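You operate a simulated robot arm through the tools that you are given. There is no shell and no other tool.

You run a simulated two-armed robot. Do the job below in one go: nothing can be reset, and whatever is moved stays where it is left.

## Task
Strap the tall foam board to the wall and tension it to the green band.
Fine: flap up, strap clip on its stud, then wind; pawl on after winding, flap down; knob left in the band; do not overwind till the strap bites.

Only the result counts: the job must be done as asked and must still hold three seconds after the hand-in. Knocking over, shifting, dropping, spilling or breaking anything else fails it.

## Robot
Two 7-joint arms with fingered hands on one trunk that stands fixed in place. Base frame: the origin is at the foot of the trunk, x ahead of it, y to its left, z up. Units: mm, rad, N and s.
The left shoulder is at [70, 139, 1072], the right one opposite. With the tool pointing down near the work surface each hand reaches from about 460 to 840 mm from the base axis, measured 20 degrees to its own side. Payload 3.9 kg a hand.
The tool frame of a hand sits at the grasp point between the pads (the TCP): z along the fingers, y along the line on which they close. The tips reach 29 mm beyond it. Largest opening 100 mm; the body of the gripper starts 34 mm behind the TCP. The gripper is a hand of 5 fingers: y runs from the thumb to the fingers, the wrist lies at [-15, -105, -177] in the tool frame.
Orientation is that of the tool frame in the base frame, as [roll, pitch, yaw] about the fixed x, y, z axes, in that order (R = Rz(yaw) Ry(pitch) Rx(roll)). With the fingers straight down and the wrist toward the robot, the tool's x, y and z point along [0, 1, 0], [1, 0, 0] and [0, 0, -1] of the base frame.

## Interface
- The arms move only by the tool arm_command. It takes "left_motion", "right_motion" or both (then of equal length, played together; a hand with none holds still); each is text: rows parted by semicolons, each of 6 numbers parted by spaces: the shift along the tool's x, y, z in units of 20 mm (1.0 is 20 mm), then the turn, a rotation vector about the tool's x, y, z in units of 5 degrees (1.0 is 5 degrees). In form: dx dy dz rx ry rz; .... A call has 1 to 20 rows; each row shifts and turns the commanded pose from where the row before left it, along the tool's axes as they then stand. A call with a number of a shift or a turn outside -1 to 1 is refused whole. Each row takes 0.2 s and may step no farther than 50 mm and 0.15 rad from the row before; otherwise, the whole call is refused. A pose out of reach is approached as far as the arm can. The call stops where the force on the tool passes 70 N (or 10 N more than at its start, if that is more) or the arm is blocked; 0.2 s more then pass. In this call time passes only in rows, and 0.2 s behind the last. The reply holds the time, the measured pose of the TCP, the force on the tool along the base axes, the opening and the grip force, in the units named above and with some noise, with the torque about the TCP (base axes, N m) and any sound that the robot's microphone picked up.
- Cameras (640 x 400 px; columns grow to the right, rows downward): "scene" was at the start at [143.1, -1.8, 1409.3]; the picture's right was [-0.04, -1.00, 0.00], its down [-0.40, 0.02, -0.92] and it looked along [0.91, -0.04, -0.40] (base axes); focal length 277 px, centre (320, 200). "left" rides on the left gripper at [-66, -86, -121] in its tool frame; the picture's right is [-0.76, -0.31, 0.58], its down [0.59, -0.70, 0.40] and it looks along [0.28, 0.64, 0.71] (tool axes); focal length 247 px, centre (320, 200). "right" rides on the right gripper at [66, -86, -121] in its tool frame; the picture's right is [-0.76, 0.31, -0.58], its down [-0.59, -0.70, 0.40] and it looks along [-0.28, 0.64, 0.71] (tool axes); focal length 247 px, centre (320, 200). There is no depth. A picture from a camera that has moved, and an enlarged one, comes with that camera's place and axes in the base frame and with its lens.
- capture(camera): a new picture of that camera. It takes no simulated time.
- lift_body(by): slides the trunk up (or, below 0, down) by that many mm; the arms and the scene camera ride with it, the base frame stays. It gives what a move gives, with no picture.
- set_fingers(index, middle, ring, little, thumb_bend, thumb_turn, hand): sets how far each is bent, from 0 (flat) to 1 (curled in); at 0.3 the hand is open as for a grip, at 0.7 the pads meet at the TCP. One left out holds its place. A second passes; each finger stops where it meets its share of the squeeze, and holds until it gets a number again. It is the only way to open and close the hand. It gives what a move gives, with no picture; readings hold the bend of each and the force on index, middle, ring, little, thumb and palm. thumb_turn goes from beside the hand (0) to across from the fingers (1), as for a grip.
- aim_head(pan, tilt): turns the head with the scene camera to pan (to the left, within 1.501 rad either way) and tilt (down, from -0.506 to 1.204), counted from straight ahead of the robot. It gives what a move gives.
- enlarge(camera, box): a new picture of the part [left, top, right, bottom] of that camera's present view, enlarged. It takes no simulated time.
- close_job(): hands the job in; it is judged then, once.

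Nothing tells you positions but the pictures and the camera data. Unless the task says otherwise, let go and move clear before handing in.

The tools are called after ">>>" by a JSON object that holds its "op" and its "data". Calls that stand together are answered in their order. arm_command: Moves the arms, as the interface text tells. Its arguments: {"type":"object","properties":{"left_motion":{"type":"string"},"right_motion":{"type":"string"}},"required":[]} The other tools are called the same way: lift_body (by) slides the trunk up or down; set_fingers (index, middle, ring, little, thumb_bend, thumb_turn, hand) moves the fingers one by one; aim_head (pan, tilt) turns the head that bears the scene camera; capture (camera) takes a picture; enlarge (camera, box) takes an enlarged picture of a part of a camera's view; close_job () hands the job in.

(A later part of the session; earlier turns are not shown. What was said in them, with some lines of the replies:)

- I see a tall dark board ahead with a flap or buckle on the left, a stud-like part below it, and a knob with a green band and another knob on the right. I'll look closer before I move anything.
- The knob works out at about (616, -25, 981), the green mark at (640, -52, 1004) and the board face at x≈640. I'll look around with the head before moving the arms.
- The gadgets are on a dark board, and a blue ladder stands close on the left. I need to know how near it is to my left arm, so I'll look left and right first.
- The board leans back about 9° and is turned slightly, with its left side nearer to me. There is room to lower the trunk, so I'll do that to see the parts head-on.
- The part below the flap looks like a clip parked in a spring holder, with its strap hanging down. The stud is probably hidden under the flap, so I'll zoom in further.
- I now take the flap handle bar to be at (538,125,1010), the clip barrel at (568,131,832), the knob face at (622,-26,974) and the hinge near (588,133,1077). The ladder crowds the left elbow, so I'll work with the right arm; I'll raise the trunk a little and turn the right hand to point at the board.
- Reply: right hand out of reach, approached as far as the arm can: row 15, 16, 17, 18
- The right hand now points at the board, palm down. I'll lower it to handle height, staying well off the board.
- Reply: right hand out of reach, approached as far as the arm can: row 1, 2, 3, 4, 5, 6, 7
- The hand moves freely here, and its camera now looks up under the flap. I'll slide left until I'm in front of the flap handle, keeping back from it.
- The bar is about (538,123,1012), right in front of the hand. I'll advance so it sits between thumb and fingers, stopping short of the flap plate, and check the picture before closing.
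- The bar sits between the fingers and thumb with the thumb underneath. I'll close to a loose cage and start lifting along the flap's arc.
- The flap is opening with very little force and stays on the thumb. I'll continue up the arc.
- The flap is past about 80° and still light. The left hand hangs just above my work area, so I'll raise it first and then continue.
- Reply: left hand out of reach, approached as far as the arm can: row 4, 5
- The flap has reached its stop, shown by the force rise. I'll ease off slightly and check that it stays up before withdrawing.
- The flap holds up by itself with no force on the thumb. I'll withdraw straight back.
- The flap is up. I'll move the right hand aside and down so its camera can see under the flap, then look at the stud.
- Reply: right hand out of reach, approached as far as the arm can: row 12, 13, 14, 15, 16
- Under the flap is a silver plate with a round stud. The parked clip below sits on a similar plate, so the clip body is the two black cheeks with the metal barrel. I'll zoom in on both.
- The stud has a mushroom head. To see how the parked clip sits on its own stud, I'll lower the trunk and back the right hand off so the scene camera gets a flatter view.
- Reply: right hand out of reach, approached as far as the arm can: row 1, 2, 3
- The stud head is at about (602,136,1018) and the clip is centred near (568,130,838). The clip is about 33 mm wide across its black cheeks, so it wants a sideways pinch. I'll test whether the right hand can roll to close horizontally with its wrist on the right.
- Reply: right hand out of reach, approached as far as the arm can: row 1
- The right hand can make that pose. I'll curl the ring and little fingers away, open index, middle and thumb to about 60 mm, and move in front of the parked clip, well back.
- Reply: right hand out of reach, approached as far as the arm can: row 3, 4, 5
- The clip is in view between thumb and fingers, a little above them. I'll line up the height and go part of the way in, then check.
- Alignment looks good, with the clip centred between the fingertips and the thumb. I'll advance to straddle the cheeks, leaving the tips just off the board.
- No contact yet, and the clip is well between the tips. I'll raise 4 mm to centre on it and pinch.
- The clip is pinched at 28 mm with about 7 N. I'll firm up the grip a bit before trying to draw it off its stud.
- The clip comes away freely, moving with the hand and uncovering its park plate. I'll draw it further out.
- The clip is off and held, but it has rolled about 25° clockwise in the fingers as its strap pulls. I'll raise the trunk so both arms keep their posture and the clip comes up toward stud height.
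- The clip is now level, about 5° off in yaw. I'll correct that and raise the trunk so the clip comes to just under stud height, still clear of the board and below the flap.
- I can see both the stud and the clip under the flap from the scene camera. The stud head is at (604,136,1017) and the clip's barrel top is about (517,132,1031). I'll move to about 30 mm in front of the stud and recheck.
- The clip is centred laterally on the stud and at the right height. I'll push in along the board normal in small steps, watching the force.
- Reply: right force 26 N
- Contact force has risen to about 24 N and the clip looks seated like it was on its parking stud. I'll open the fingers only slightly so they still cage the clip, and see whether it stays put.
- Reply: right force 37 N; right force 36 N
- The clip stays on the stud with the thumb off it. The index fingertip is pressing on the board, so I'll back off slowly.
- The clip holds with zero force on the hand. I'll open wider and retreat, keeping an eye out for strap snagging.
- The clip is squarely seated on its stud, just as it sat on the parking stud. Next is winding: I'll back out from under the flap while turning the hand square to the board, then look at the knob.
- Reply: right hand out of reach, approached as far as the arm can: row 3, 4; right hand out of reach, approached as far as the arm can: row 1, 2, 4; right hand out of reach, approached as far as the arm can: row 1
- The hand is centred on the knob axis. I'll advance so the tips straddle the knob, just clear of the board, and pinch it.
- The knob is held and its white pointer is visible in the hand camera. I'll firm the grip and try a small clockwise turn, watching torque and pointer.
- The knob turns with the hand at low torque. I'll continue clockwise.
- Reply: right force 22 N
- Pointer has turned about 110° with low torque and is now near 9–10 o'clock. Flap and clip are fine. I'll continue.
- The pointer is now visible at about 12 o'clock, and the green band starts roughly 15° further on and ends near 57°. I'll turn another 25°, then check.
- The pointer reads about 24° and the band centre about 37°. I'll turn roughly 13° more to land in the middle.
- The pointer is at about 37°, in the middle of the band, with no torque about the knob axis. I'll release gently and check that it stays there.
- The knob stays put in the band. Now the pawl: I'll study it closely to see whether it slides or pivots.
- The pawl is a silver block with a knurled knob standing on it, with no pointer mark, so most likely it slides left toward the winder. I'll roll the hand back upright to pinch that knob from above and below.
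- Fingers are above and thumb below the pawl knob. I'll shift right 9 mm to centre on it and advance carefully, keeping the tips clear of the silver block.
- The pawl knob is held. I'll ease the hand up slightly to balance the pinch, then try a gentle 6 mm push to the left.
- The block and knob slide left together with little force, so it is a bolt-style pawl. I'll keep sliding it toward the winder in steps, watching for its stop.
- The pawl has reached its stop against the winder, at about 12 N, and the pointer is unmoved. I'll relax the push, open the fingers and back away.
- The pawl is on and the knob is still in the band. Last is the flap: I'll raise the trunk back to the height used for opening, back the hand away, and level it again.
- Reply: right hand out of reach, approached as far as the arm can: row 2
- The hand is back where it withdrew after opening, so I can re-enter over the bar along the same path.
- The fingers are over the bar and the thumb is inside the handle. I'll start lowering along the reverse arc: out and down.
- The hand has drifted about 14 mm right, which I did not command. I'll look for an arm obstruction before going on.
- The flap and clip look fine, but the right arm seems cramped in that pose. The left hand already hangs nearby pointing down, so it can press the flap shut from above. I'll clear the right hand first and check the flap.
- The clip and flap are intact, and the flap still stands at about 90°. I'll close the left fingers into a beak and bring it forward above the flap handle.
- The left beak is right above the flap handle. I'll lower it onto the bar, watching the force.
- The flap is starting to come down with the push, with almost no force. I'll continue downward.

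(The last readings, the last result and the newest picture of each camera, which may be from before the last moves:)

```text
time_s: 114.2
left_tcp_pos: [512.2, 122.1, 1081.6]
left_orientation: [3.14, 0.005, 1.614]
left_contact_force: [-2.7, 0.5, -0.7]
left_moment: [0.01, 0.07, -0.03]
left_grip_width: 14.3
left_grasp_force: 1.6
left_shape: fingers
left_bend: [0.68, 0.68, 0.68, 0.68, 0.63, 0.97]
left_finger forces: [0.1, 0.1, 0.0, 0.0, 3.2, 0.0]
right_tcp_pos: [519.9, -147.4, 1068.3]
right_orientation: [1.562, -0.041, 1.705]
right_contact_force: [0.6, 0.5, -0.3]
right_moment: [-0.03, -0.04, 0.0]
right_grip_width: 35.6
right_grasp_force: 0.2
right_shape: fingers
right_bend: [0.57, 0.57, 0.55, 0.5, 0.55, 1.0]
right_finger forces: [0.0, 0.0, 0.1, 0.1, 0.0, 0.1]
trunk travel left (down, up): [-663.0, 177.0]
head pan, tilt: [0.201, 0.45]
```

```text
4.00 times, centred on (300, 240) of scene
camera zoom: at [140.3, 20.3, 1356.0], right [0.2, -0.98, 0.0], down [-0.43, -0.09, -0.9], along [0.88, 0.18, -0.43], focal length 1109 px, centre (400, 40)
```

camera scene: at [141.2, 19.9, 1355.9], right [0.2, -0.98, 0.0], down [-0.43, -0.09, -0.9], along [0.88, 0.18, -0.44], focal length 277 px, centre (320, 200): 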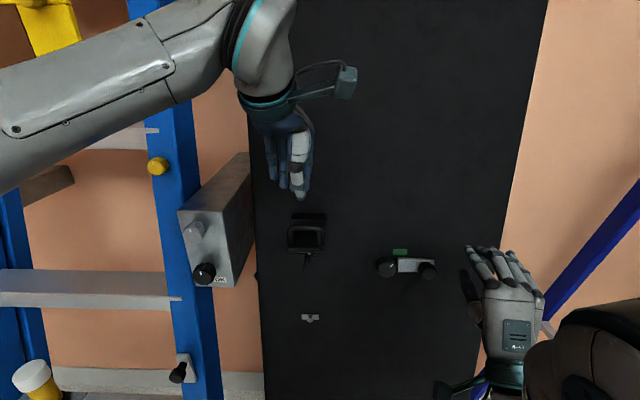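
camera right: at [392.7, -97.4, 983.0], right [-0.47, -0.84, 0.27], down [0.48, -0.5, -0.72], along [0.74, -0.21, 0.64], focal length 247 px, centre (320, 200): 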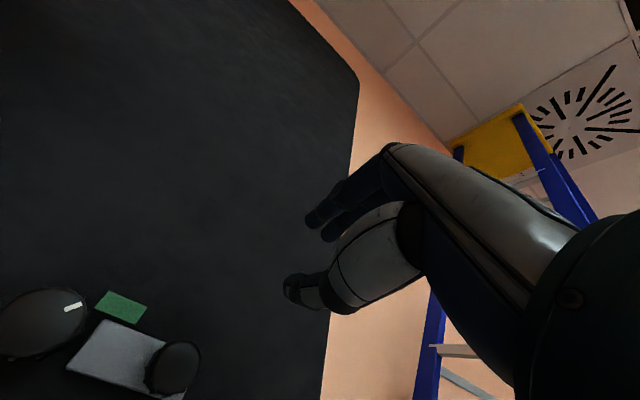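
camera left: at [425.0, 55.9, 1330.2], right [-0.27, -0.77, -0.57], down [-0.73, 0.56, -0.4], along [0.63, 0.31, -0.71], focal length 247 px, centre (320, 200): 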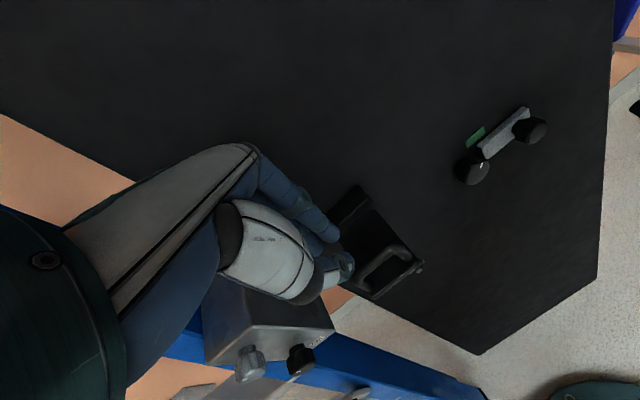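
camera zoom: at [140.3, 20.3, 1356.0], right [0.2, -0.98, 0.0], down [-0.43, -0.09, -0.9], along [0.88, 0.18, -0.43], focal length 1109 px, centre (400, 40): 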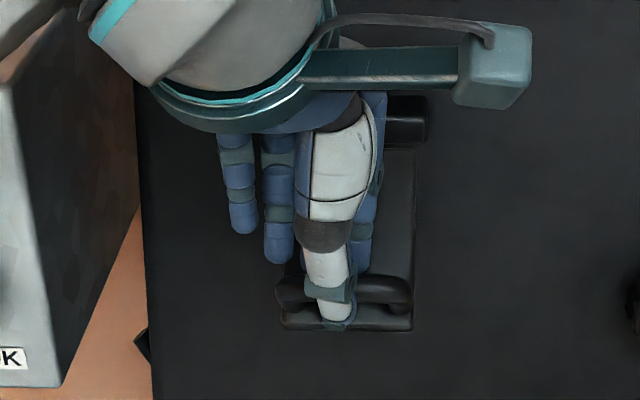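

The flap is now past halfway down. I'll keep following with down and inward motion.

>>> {"op": "arm_command", "data": {"left_motion": "0 0.2 0.4 0 0 0; 0 0.25 0.4 0 0 0; 0 0.3 0.35 0 0 0"}}

>>> {"op": "enlarge", "data": {"camera": "left", "box": [260, 130, 440, 300]}}

>>> {"op": "enlarge", "data": {"camera": "scene", "box": [250, 190, 350, 290]}}

```text
time_s: 115.0
left_tcp_pos: [526.2, 122.5, 1057.7]
left_orientation: [3.14, 0.005, 1.612]
left_contact_force: [-4.7, 0.5, -2.2]
left_moment: [0.02, 0.09, -0.04]
left_grip_width: 18.7
left_grasp_force: 2.9
left_shape: fingers
left_bend: [0.68, 0.68, 0.68, 0.68, 0.61, 0.97]
left_finger forces: [0.1, 0.0, 0.1, 0.1, 5.4, 0.0]
right_tcp_pos: [520.2, -149.2, 1068.8]
right_orientation: [1.561, -0.043, 1.707]
right_contact_force: [1.3, 0.5, -0.3]
right_moment: [0.03, 0.0, 0.0]
right_grip_width: 35.7
right_grasp_force: 0.2
right_shape: fingers
right_bend: [0.57, 0.57, 0.55, 0.5, 0.55, 1.0]
right_finger forces: [0.0, 0.0, 0.0, 0.1, 0.1, 0.1]
trunk travel left (down, up): [-663.0, 177.0]
head pan, tilt: [0.201, 0.45]
```

```text
2.35 times, centred on (350, 215) of left
camera zoom: at [441.6, 54.8, 1178.8], right [-0.27, -0.77, -0.57], down [-0.73, 0.56, -0.4], along [0.63, 0.31, -0.71], focal length 581 px, centre (249, 165)
```

zoom: 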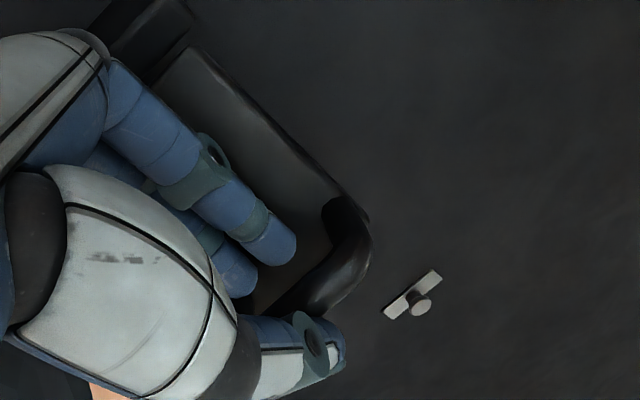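

```text
4.00 times, centred on (300, 240) of scene
camera zoom: at [140.1, 20.3, 1356.0], right [0.2, -0.98, 0.0], down [-0.43, -0.09, -0.9], along [0.88, 0.18, -0.43], focal length 1109 px, centre (400, 40)
```

zoom: 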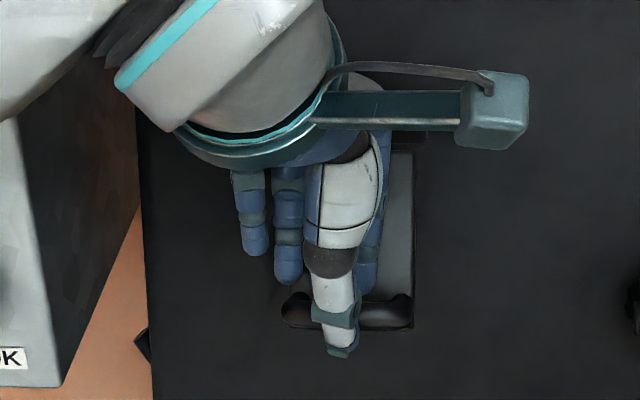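

>>> {"op": "arm_command", "data": {"left_motion": "0 0.35 0.1 0 0 0; 0 0.35 0.1 0 0 0; 0 0.3 0 0 0 0"}}

>>> {"op": "enlarge", "data": {"camera": "left", "box": [260, 130, 440, 300]}}

>>> {"op": "capture", "data": {"camera": "scene"}}

```text
time_s: 115.8
left_tcp_pos: [538.7, 123.0, 1057.8]
left_orientation: [3.135, 0.005, 1.612]
left_contact_force: [-28.1, -0.5, 1.6]
left_moment: [0.08, -0.42, 0.55]
left_grip_width: 9.2
left_grasp_force: 14.5
left_shape: fingers
left_bend: [0.68, 0.7, 0.7, 0.68, 0.66, 0.97]
left_finger forces: [0.1, 17.0, 11.0, 0.1, 0.0, 0.0]
right_tcp_pos: [515.8, -149.7, 1070.7]
right_orientation: [1.556, -0.042, 1.709]
right_contact_force: [-0.6, 1.0, 0.1]
right_moment: [0.06, 0.02, -0.01]
right_grip_width: 35.7
right_grasp_force: 0.1
right_shape: fingers
right_bend: [0.57, 0.57, 0.55, 0.5, 0.55, 1.0]
right_finger forces: [0.1, 0.1, 0.1, 0.1, 0.0, 0.0]
trunk travel left (down, up): [-663.0, 177.0]
head pan, tilt: [0.201, 0.45]
```

```text
2.35 times, centred on (350, 215) of left
camera zoom: at [454.6, 54.4, 1177.4], right [-0.27, -0.77, -0.57], down [-0.72, 0.56, -0.41], along [0.63, 0.31, -0.71], focal length 581 px, centre (249, 165)
```

zoom: 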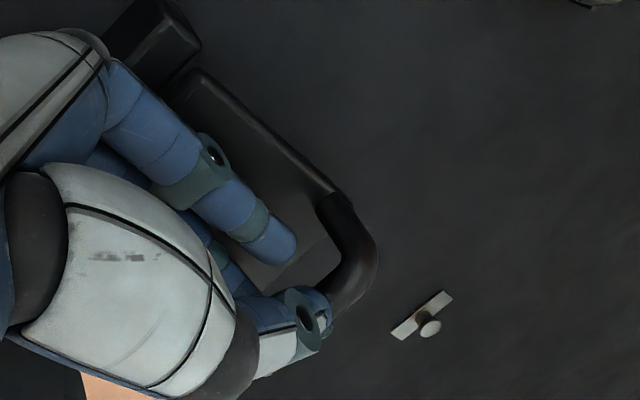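

```text
taken
camera scene: at [133.4, 20.0, 1356.8], right [0.2, -0.98, 0.0], down [-0.42, -0.09, -0.9], along [0.88, 0.18, -0.43], focal length 277 px, centre (320, 200)
```

scene: 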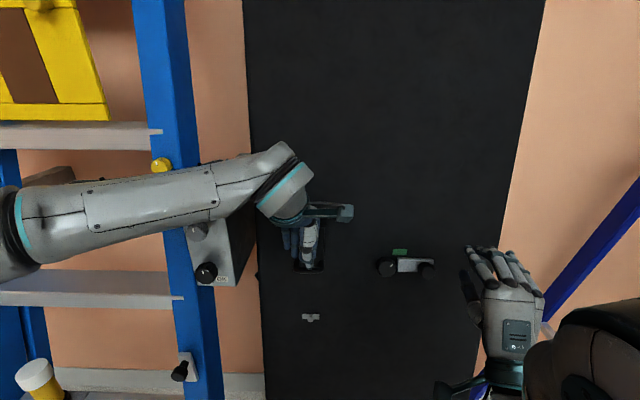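

The fingers' knuckles are now touching the hinge block. The flap looks almost shut, so I'll back off, lift away and inspect.

>>> {"op": "arm_command", "data": {"left_motion": "0 -0.5 0 0 0 0; 0 -0.3 -0.5 0 0 0; 0 0 -1 0 0 0; 0 0 -1 0 0 0; 0 -0.3 -1 0 0 0; 0 -0.5 -1 0 0 0"}}

>>> {"op": "capture", "data": {"camera": "scene"}}

>>> {"op": "enlarge", "data": {"camera": "scene", "box": [260, 190, 360, 300]}}

>>> {"op": "enlarge", "data": {"camera": "left", "box": [260, 130, 460, 330]}}

```text
time_s: 117.2
left_tcp_pos: [514.2, 123.9, 1144.9]
left_orientation: [3.14, 0.006, 1.613]
left_contact_force: [0.3, -0.4, -0.7]
left_moment: [0.02, -0.02, 0.02]
left_grip_width: 9.0
left_grasp_force: 0.0
left_shape: fingers
left_bend: [0.68, 0.68, 0.68, 0.68, 0.66, 0.97]
left_finger forces: [0.1, 0.1, 0.0, 0.0, 0.1, 0.0]
right_tcp_pos: [519.0, -149.6, 1068.5]
right_orientation: [1.561, -0.042, 1.705]
right_contact_force: [-0.5, 0.7, 0.2]
right_moment: [0.02, 0.0, 0.04]
right_grip_width: 35.6
right_grasp_force: 0.1
right_shape: fingers
right_bend: [0.57, 0.57, 0.55, 0.5, 0.55, 1.0]
right_finger forces: [0.1, 0.0, 0.0, 0.0, 0.1, 0.0]
trunk travel left (down, up): [-663.0, 177.0]
head pan, tilt: [0.201, 0.45]
```

```text
taken
camera scene: at [140.2, 19.9, 1356.0], right [0.2, -0.98, 0.0], down [-0.43, -0.09, -0.9], along [0.88, 0.18, -0.43], focal length 277 px, centre (320, 200)
```

scene: 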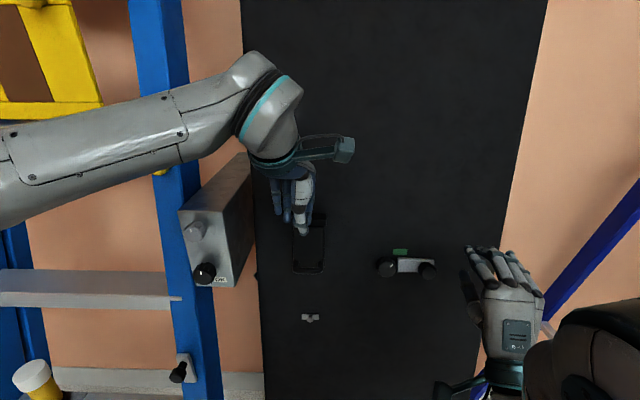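

```text
3.64 times, centred on (310, 245) of scene
camera zoom: at [140.2, 19.9, 1356.0], right [0.2, -0.98, 0.0], down [-0.43, -0.09, -0.9], along [0.88, 0.18, -0.43], focal length 1008 px, centre (356, 36)
```

zoom: 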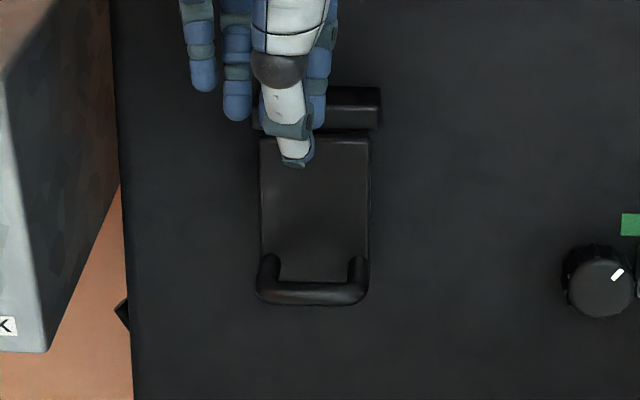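

```text
2.00 times, centred on (360, 230) of left
camera zoom: at [430.5, 55.5, 1265.9], right [-0.27, -0.77, -0.57], down [-0.73, 0.56, -0.4], along [0.63, 0.31, -0.71], focal length 494 px, centre (240, 140)
```

zoom: 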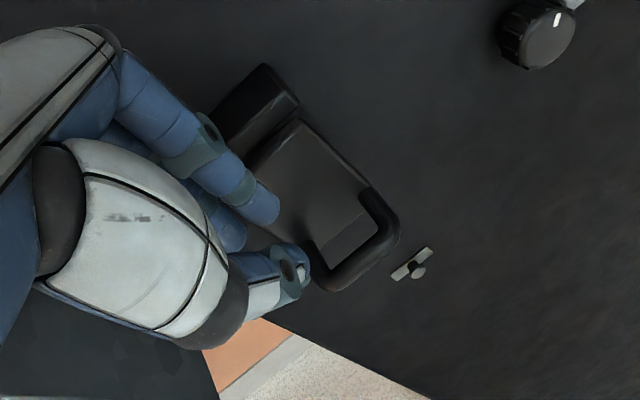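

The flap is down. I'll retract the left hand along its path, then compare the flap with the earlier picture of it fully closed.

>>> {"op": "arm_command", "data": {"left_motion": "0 -0.3 -1 0 0 0; 0 -0.5 -1 0 0 0; 0 -1 -0.6 0 0 0; 0 -1 -0.5 0 0 0; 0 -1 -0.4 0 0 0; 0 -1 -0.4 0 0 0; 0 -1 -0.4 0 0 0; 0 -1 -0.4 0 0 0; 0 -1 -0.4 0 0 0; 0 -0.8 -0.4 0 0 0"}}

>>> {"op": "aim_head", "data": {"pan": 0.051, "tilt": 0.4}}

>>> {"op": "enlarge", "data": {"camera": "scene", "box": [210, 220, 310, 390]}}

>>> {"op": "capture", "data": {"camera": "scene"}}

```text
time_s: 119.4
left_tcp_pos: [341.4, 115.5, 1253.8]
left_orientation: [3.139, 0.005, 1.614]
left_contact_force: [0.3, 0.4, 0.6]
left_moment: [0.0, -0.02, -0.01]
left_grip_width: 9.0
left_grasp_force: 0.0
left_shape: fingers
left_bend: [0.68, 0.68, 0.68, 0.68, 0.66, 0.97]
left_finger forces: [0.0, 0.0, 0.0, 0.1, 0.0, 0.0]
right_tcp_pos: [520.5, -149.6, 1068.5]
right_orientation: [1.561, -0.044, 1.705]
right_contact_force: [-0.3, 0.5, 0.1]
right_moment: [0.0, -0.01, 0.01]
right_grip_width: 35.7
right_grasp_force: 0.0
right_shape: fingers
right_bend: [0.57, 0.57, 0.55, 0.5, 0.55, 1.0]
right_finger forces: [0.0, 0.0, 0.1, 0.1, 0.0, 0.0]
trunk travel left (down, up): [-663.0, 177.0]
head pan, tilt: [0.201, 0.45]
```

```text
time_s: 120.1
left_tcp_pos: [342.3, 115.2, 1253.2]
left_orientation: [3.14, 0.004, 1.613]
left_contact_force: [-0.2, 0.7, -1.1]
left_moment: [0.0, -0.01, 0.01]
left_grip_width: 8.9
left_grasp_force: 0.0
left_shape: fingers
left_bend: [0.68, 0.68, 0.68, 0.68, 0.66, 0.97]
left_finger forces: [0.0, 0.0, 0.0, 0.0, 0.0, 0.0]
right_tcp_pos: [521.7, -150.4, 1068.1]
right_orientation: [1.562, -0.042, 1.708]
right_contact_force: [0.3, -0.1, -0.5]
right_moment: [-0.01, 0.01, -0.03]
right_grip_width: 35.7
right_grasp_force: 0.0
right_shape: fingers
right_bend: [0.57, 0.57, 0.55, 0.5, 0.55, 1.0]
right_finger forces: [0.0, 0.1, 0.1, 0.1, 0.1, 0.0]
trunk travel left (down, up): [-663.0, 177.0]
head pan, tilt: [0.051, 0.4]
```

```text
2.35 times, centred on (260, 305) of scene
camera zoom: at [143.3, 6.6, 1360.6], right [0.05, -1.0, 0.0], down [-0.39, -0.02, -0.92], along [0.92, 0.05, -0.39], focal length 652 px, centre (461, -47)
```

zoom: 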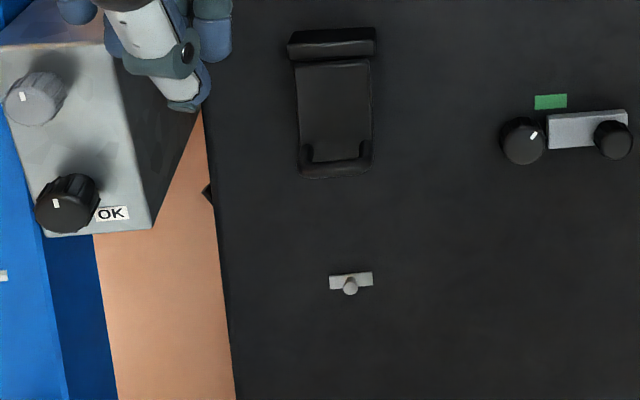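

```text
taken
camera scene: at [143.3, 6.6, 1360.6], right [0.05, -1.0, 0.0], down [-0.39, -0.02, -0.92], along [0.92, 0.05, -0.39], focal length 277 px, centre (320, 200)
```

scene: 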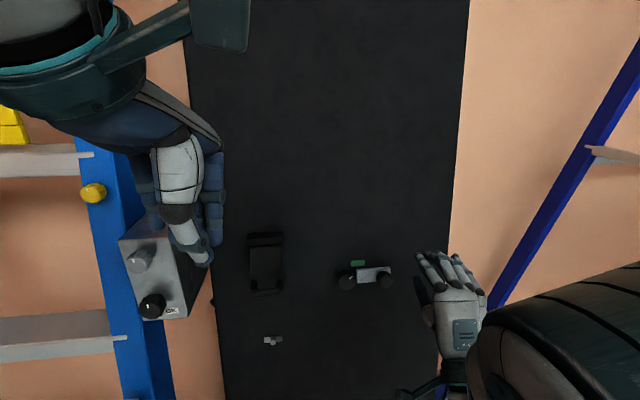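

>>> {"op": "lift_body", "data": {"by": -100}}

>>> {"op": "enlarge", "data": {"camera": "scene", "box": [225, 175, 325, 255]}}

>>> {"op": "enlarge", "data": {"camera": "scene", "box": [325, 205, 425, 265]}}

>>> {"op": "enlarge", "data": {"camera": "left", "box": [230, 60, 380, 190]}}

```text
time_s: 121.4
left_tcp_pos: [341.4, 114.5, 1154.5]
left_orientation: [3.14, 0.005, 1.612]
left_contact_force: [0.0, -0.1, -0.2]
left_moment: [-0.04, -0.01, 0.01]
left_grip_width: 8.9
left_grasp_force: 0.1
left_shape: fingers
left_bend: [0.68, 0.68, 0.68, 0.68, 0.66, 0.97]
left_finger forces: [0.1, 0.0, 0.0, 0.1, 0.1, 0.0]
right_tcp_pos: [520.3, -148.4, 968.3]
right_orientation: [1.562, -0.042, 1.706]
right_contact_force: [-0.1, 0.3, -0.6]
right_moment: [-0.02, -0.03, 0.01]
right_grip_width: 35.7
right_grasp_force: 0.1
right_shape: fingers
right_bend: [0.57, 0.57, 0.55, 0.5, 0.55, 1.0]
right_finger forces: [0.0, 0.1, 0.0, 0.0, 0.0, 0.0]
trunk travel left (down, up): [-563.0, 277.0]
head pan, tilt: [0.051, 0.4]
```

```text
5.00 times, centred on (275, 215) of scene
camera zoom: at [143.0, 6.4, 1260.7], right [0.05, -1.0, 0.0], down [-0.39, -0.02, -0.92], along [0.92, 0.05, -0.39], focal length 1386 px, centre (545, 125)
```

zoom: 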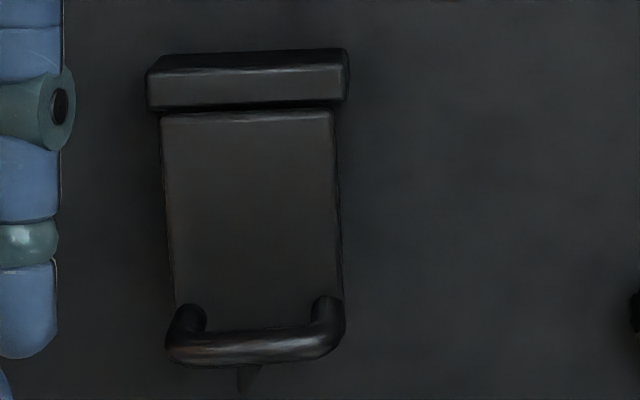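

```text
6.40 times, centred on (375, 235) of scene
camera zoom: at [143.0, 6.4, 1260.7], right [0.05, -1.0, 0.0], down [-0.39, -0.02, -0.92], along [0.92, 0.05, -0.39], focal length 1775 px, centre (-32, -24)
```

zoom: 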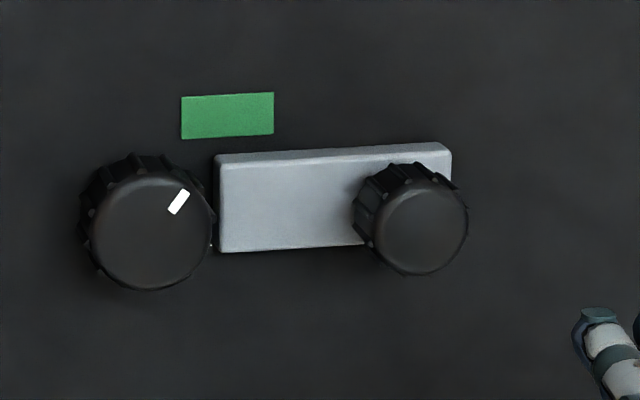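

```text
3.08 times, centred on (305, 125) of left
camera zoom: at [257.3, 46.9, 1274.2], right [-0.27, -0.77, -0.57], down [-0.73, 0.56, -0.4], along [0.63, 0.31, -0.71], focal length 760 px, centre (366, 431)
```

zoom: 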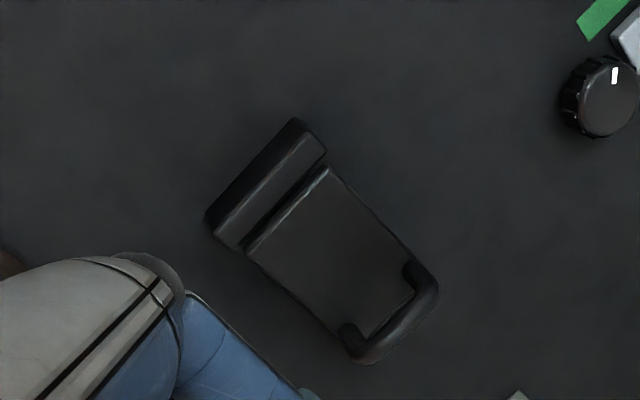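

The flap matches its original closed picture, and the pawl is up against the winder. I'll measure the pointer more precisely against the band.

>>> {"op": "enlarge", "data": {"camera": "scene", "box": [334, 216, 374, 252]}}

>>> {"op": "aim_head", "data": {"pan": -0.05, "tilt": 0.4}}

>>> {"op": "capture", "data": {"camera": "scene"}}

```text
11.11 times, centred on (354, 234) of scene
camera zoom: at [143.0, 6.4, 1260.7], right [0.05, -1.0, 0.0], down [-0.39, -0.02, -0.92], along [0.92, 0.05, -0.39], focal length 3081 px, centre (-58, -178)
```

zoom: 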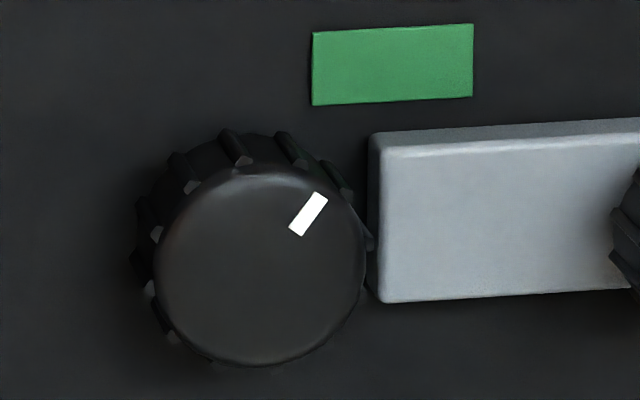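

```text
time_s: 122.1
left_tcp_pos: [342.5, 115.2, 1152.6]
left_orientation: [3.139, 0.005, 1.613]
left_contact_force: [-0.3, 0.1, 0.5]
left_moment: [0.03, -0.01, 0.0]
left_grip_width: 8.5
left_grasp_force: 0.1
left_shape: fingers
left_bend: [0.68, 0.68, 0.68, 0.68, 0.66, 0.97]
left_finger forces: [0.1, 0.0, 0.0, 0.1, 0.0, 0.0]
right_tcp_pos: [521.1, -149.2, 969.2]
right_orientation: [1.562, -0.042, 1.704]
right_contact_force: [0.7, -0.2, 1.2]
right_moment: [-0.02, 0.03, 0.02]
right_grip_width: 35.7
right_grasp_force: 0.1
right_shape: fingers
right_bend: [0.57, 0.57, 0.55, 0.5, 0.55, 1.0]
right_finger forces: [0.0, 0.0, 0.0, 0.0, 0.0, 0.0]
trunk travel left (down, up): [-563.0, 277.0]
head pan, tilt: [-0.051, 0.4]
```

```text
taken
camera scene: at [143.3, -2.8, 1260.6], right [-0.05, -1.0, 0.0], down [-0.39, 0.02, -0.92], along [0.92, -0.05, -0.39], focal length 277 px, centre (320, 200)
```

scene: 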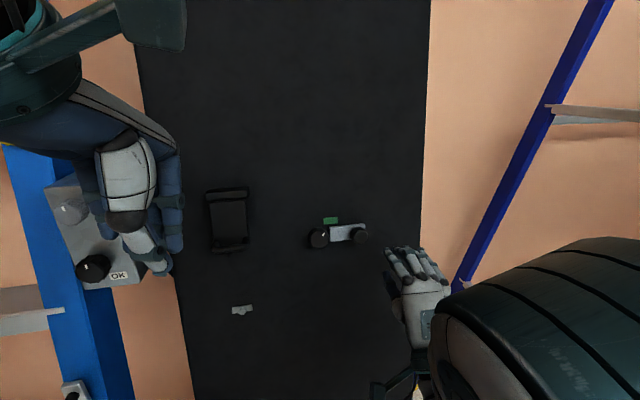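

The pointer sits at about 37° against a band centre near 40°, so it is well inside the band. I'll back the right hand away and take a final look under the flap edge and at the surroundings.

>>> {"op": "arm_command", "data": {"right_motion": "-0.5 0 -0.8 0 0 0; -0.8 0 -0.6 0 0 0; -0.8 0 -0.4 0 0 0"}}

>>> {"op": "capture", "data": {"camera": "right"}}

>>> {"op": "enlarge", "data": {"camera": "scene", "box": [195, 175, 275, 275]}}

>>> {"op": "enlarge", "data": {"camera": "scene", "box": [300, 205, 380, 265]}}

```text
time_s: 122.9
left_tcp_pos: [342.4, 114.2, 1154.0]
left_orientation: [3.14, 0.006, 1.612]
left_contact_force: [0.2, 0.3, 1.3]
left_moment: [0.01, 0.0, 0.01]
left_grip_width: 8.8
left_grasp_force: 0.0
left_shape: fingers
left_bend: [0.68, 0.68, 0.68, 0.68, 0.66, 0.97]
left_finger forces: [0.0, 0.0, 0.1, 0.0, 0.1, 0.1]
right_tcp_pos: [490.4, -195.5, 972.4]
right_orientation: [1.545, -0.039, 1.712]
right_contact_force: [0.1, 0.4, 0.4]
right_moment: [0.01, 0.0, 0.0]
right_grip_width: 35.8
right_grasp_force: 0.1
right_shape: fingers
right_bend: [0.57, 0.57, 0.55, 0.5, 0.55, 1.0]
right_finger forces: [0.0, 0.1, 0.0, 0.0, 0.0, 0.0]
trunk travel left (down, up): [-563.0, 277.0]
head pan, tilt: [-0.051, 0.4]
```

```text
taken
camera right: at [363.0, -143.1, 884.7], right [-0.47, -0.84, 0.26], down [0.49, -0.5, -0.71], along [0.73, -0.21, 0.65], focal length 247 px, centre (320, 200)
```

right: 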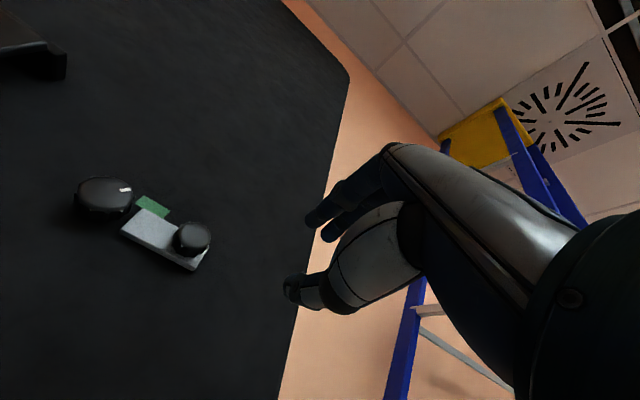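

```text
4.00 times, centred on (235, 225) of scene
camera zoom: at [143.3, -3.2, 1260.6], right [-0.05, -1.0, 0.0], down [-0.39, 0.02, -0.92], along [0.92, -0.05, -0.39], focal length 1109 px, centre (660, 100)
```

zoom: 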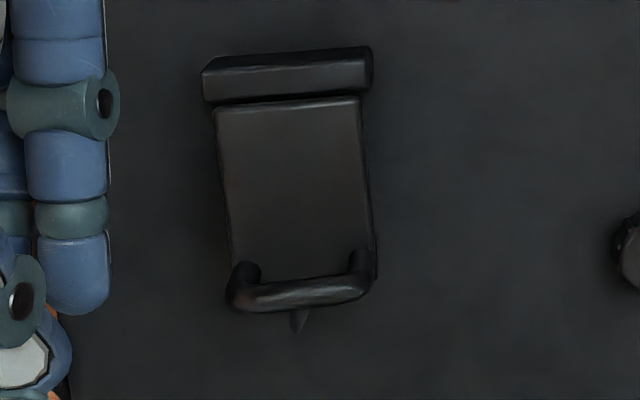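

```text
6.67 times, centred on (340, 235) of scene
camera zoom: at [143.3, -3.2, 1260.6], right [-0.05, -1.0, 0.0], down [-0.39, 0.02, -0.92], along [0.92, -0.05, -0.39], focal length 1849 px, centre (187, -33)
```

zoom: 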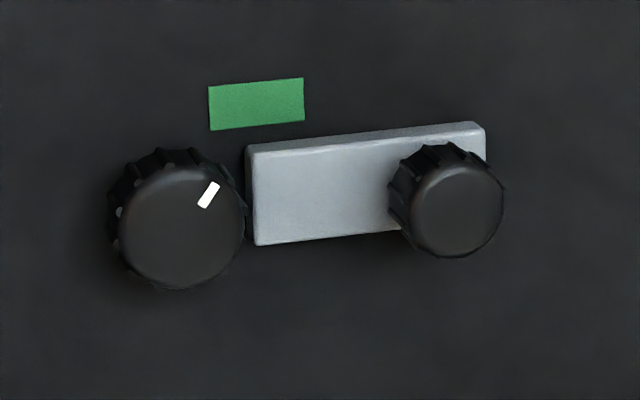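

The flap is fully closed with the strap tail showing below it, and the knob pointer is in the green band. The pawl is home against the winder and both hands are clear. The clip itself is hidden behind the flap, but it was square on its stud when I last saw it. Handing in.

>>> {"op": "close_job", "data": {}}

```text
The job is handed in.
```

The foam board is strapped and tensioned, and I've handed the job in. No result came back, so I don't know whether it passed.

| Part | State at hand-in |
|---|---|
| Strap clip | Taken off its parking stud and seated square on the stud under the flap. It stayed there after I let go, but the closed flap hid it at the end, so I couldn't recheck it. |
| Winding knob | Turned clockwise until the pointer sat in the green band, at about 37° with the band centre near 40°. Torque stayed low, with no sign of the strap biting, and the knob held its position when released. |
| Pawl | Slid left about 30 mm to its stop against the knob, after winding. |
| Flap | Pressed shut. It matches the picture of it closed at the start, with the strap tail showing below. |

Nothing else looked knocked or shifted in the pictures, and both hands were clear of the board. The hardest contact I noticed was about 35 N, when a fingertip pressed the board while I was seating the clip. The left fingers also touched the hinge block at about 28 N while closing the flap. I saw no movement of the board from either.
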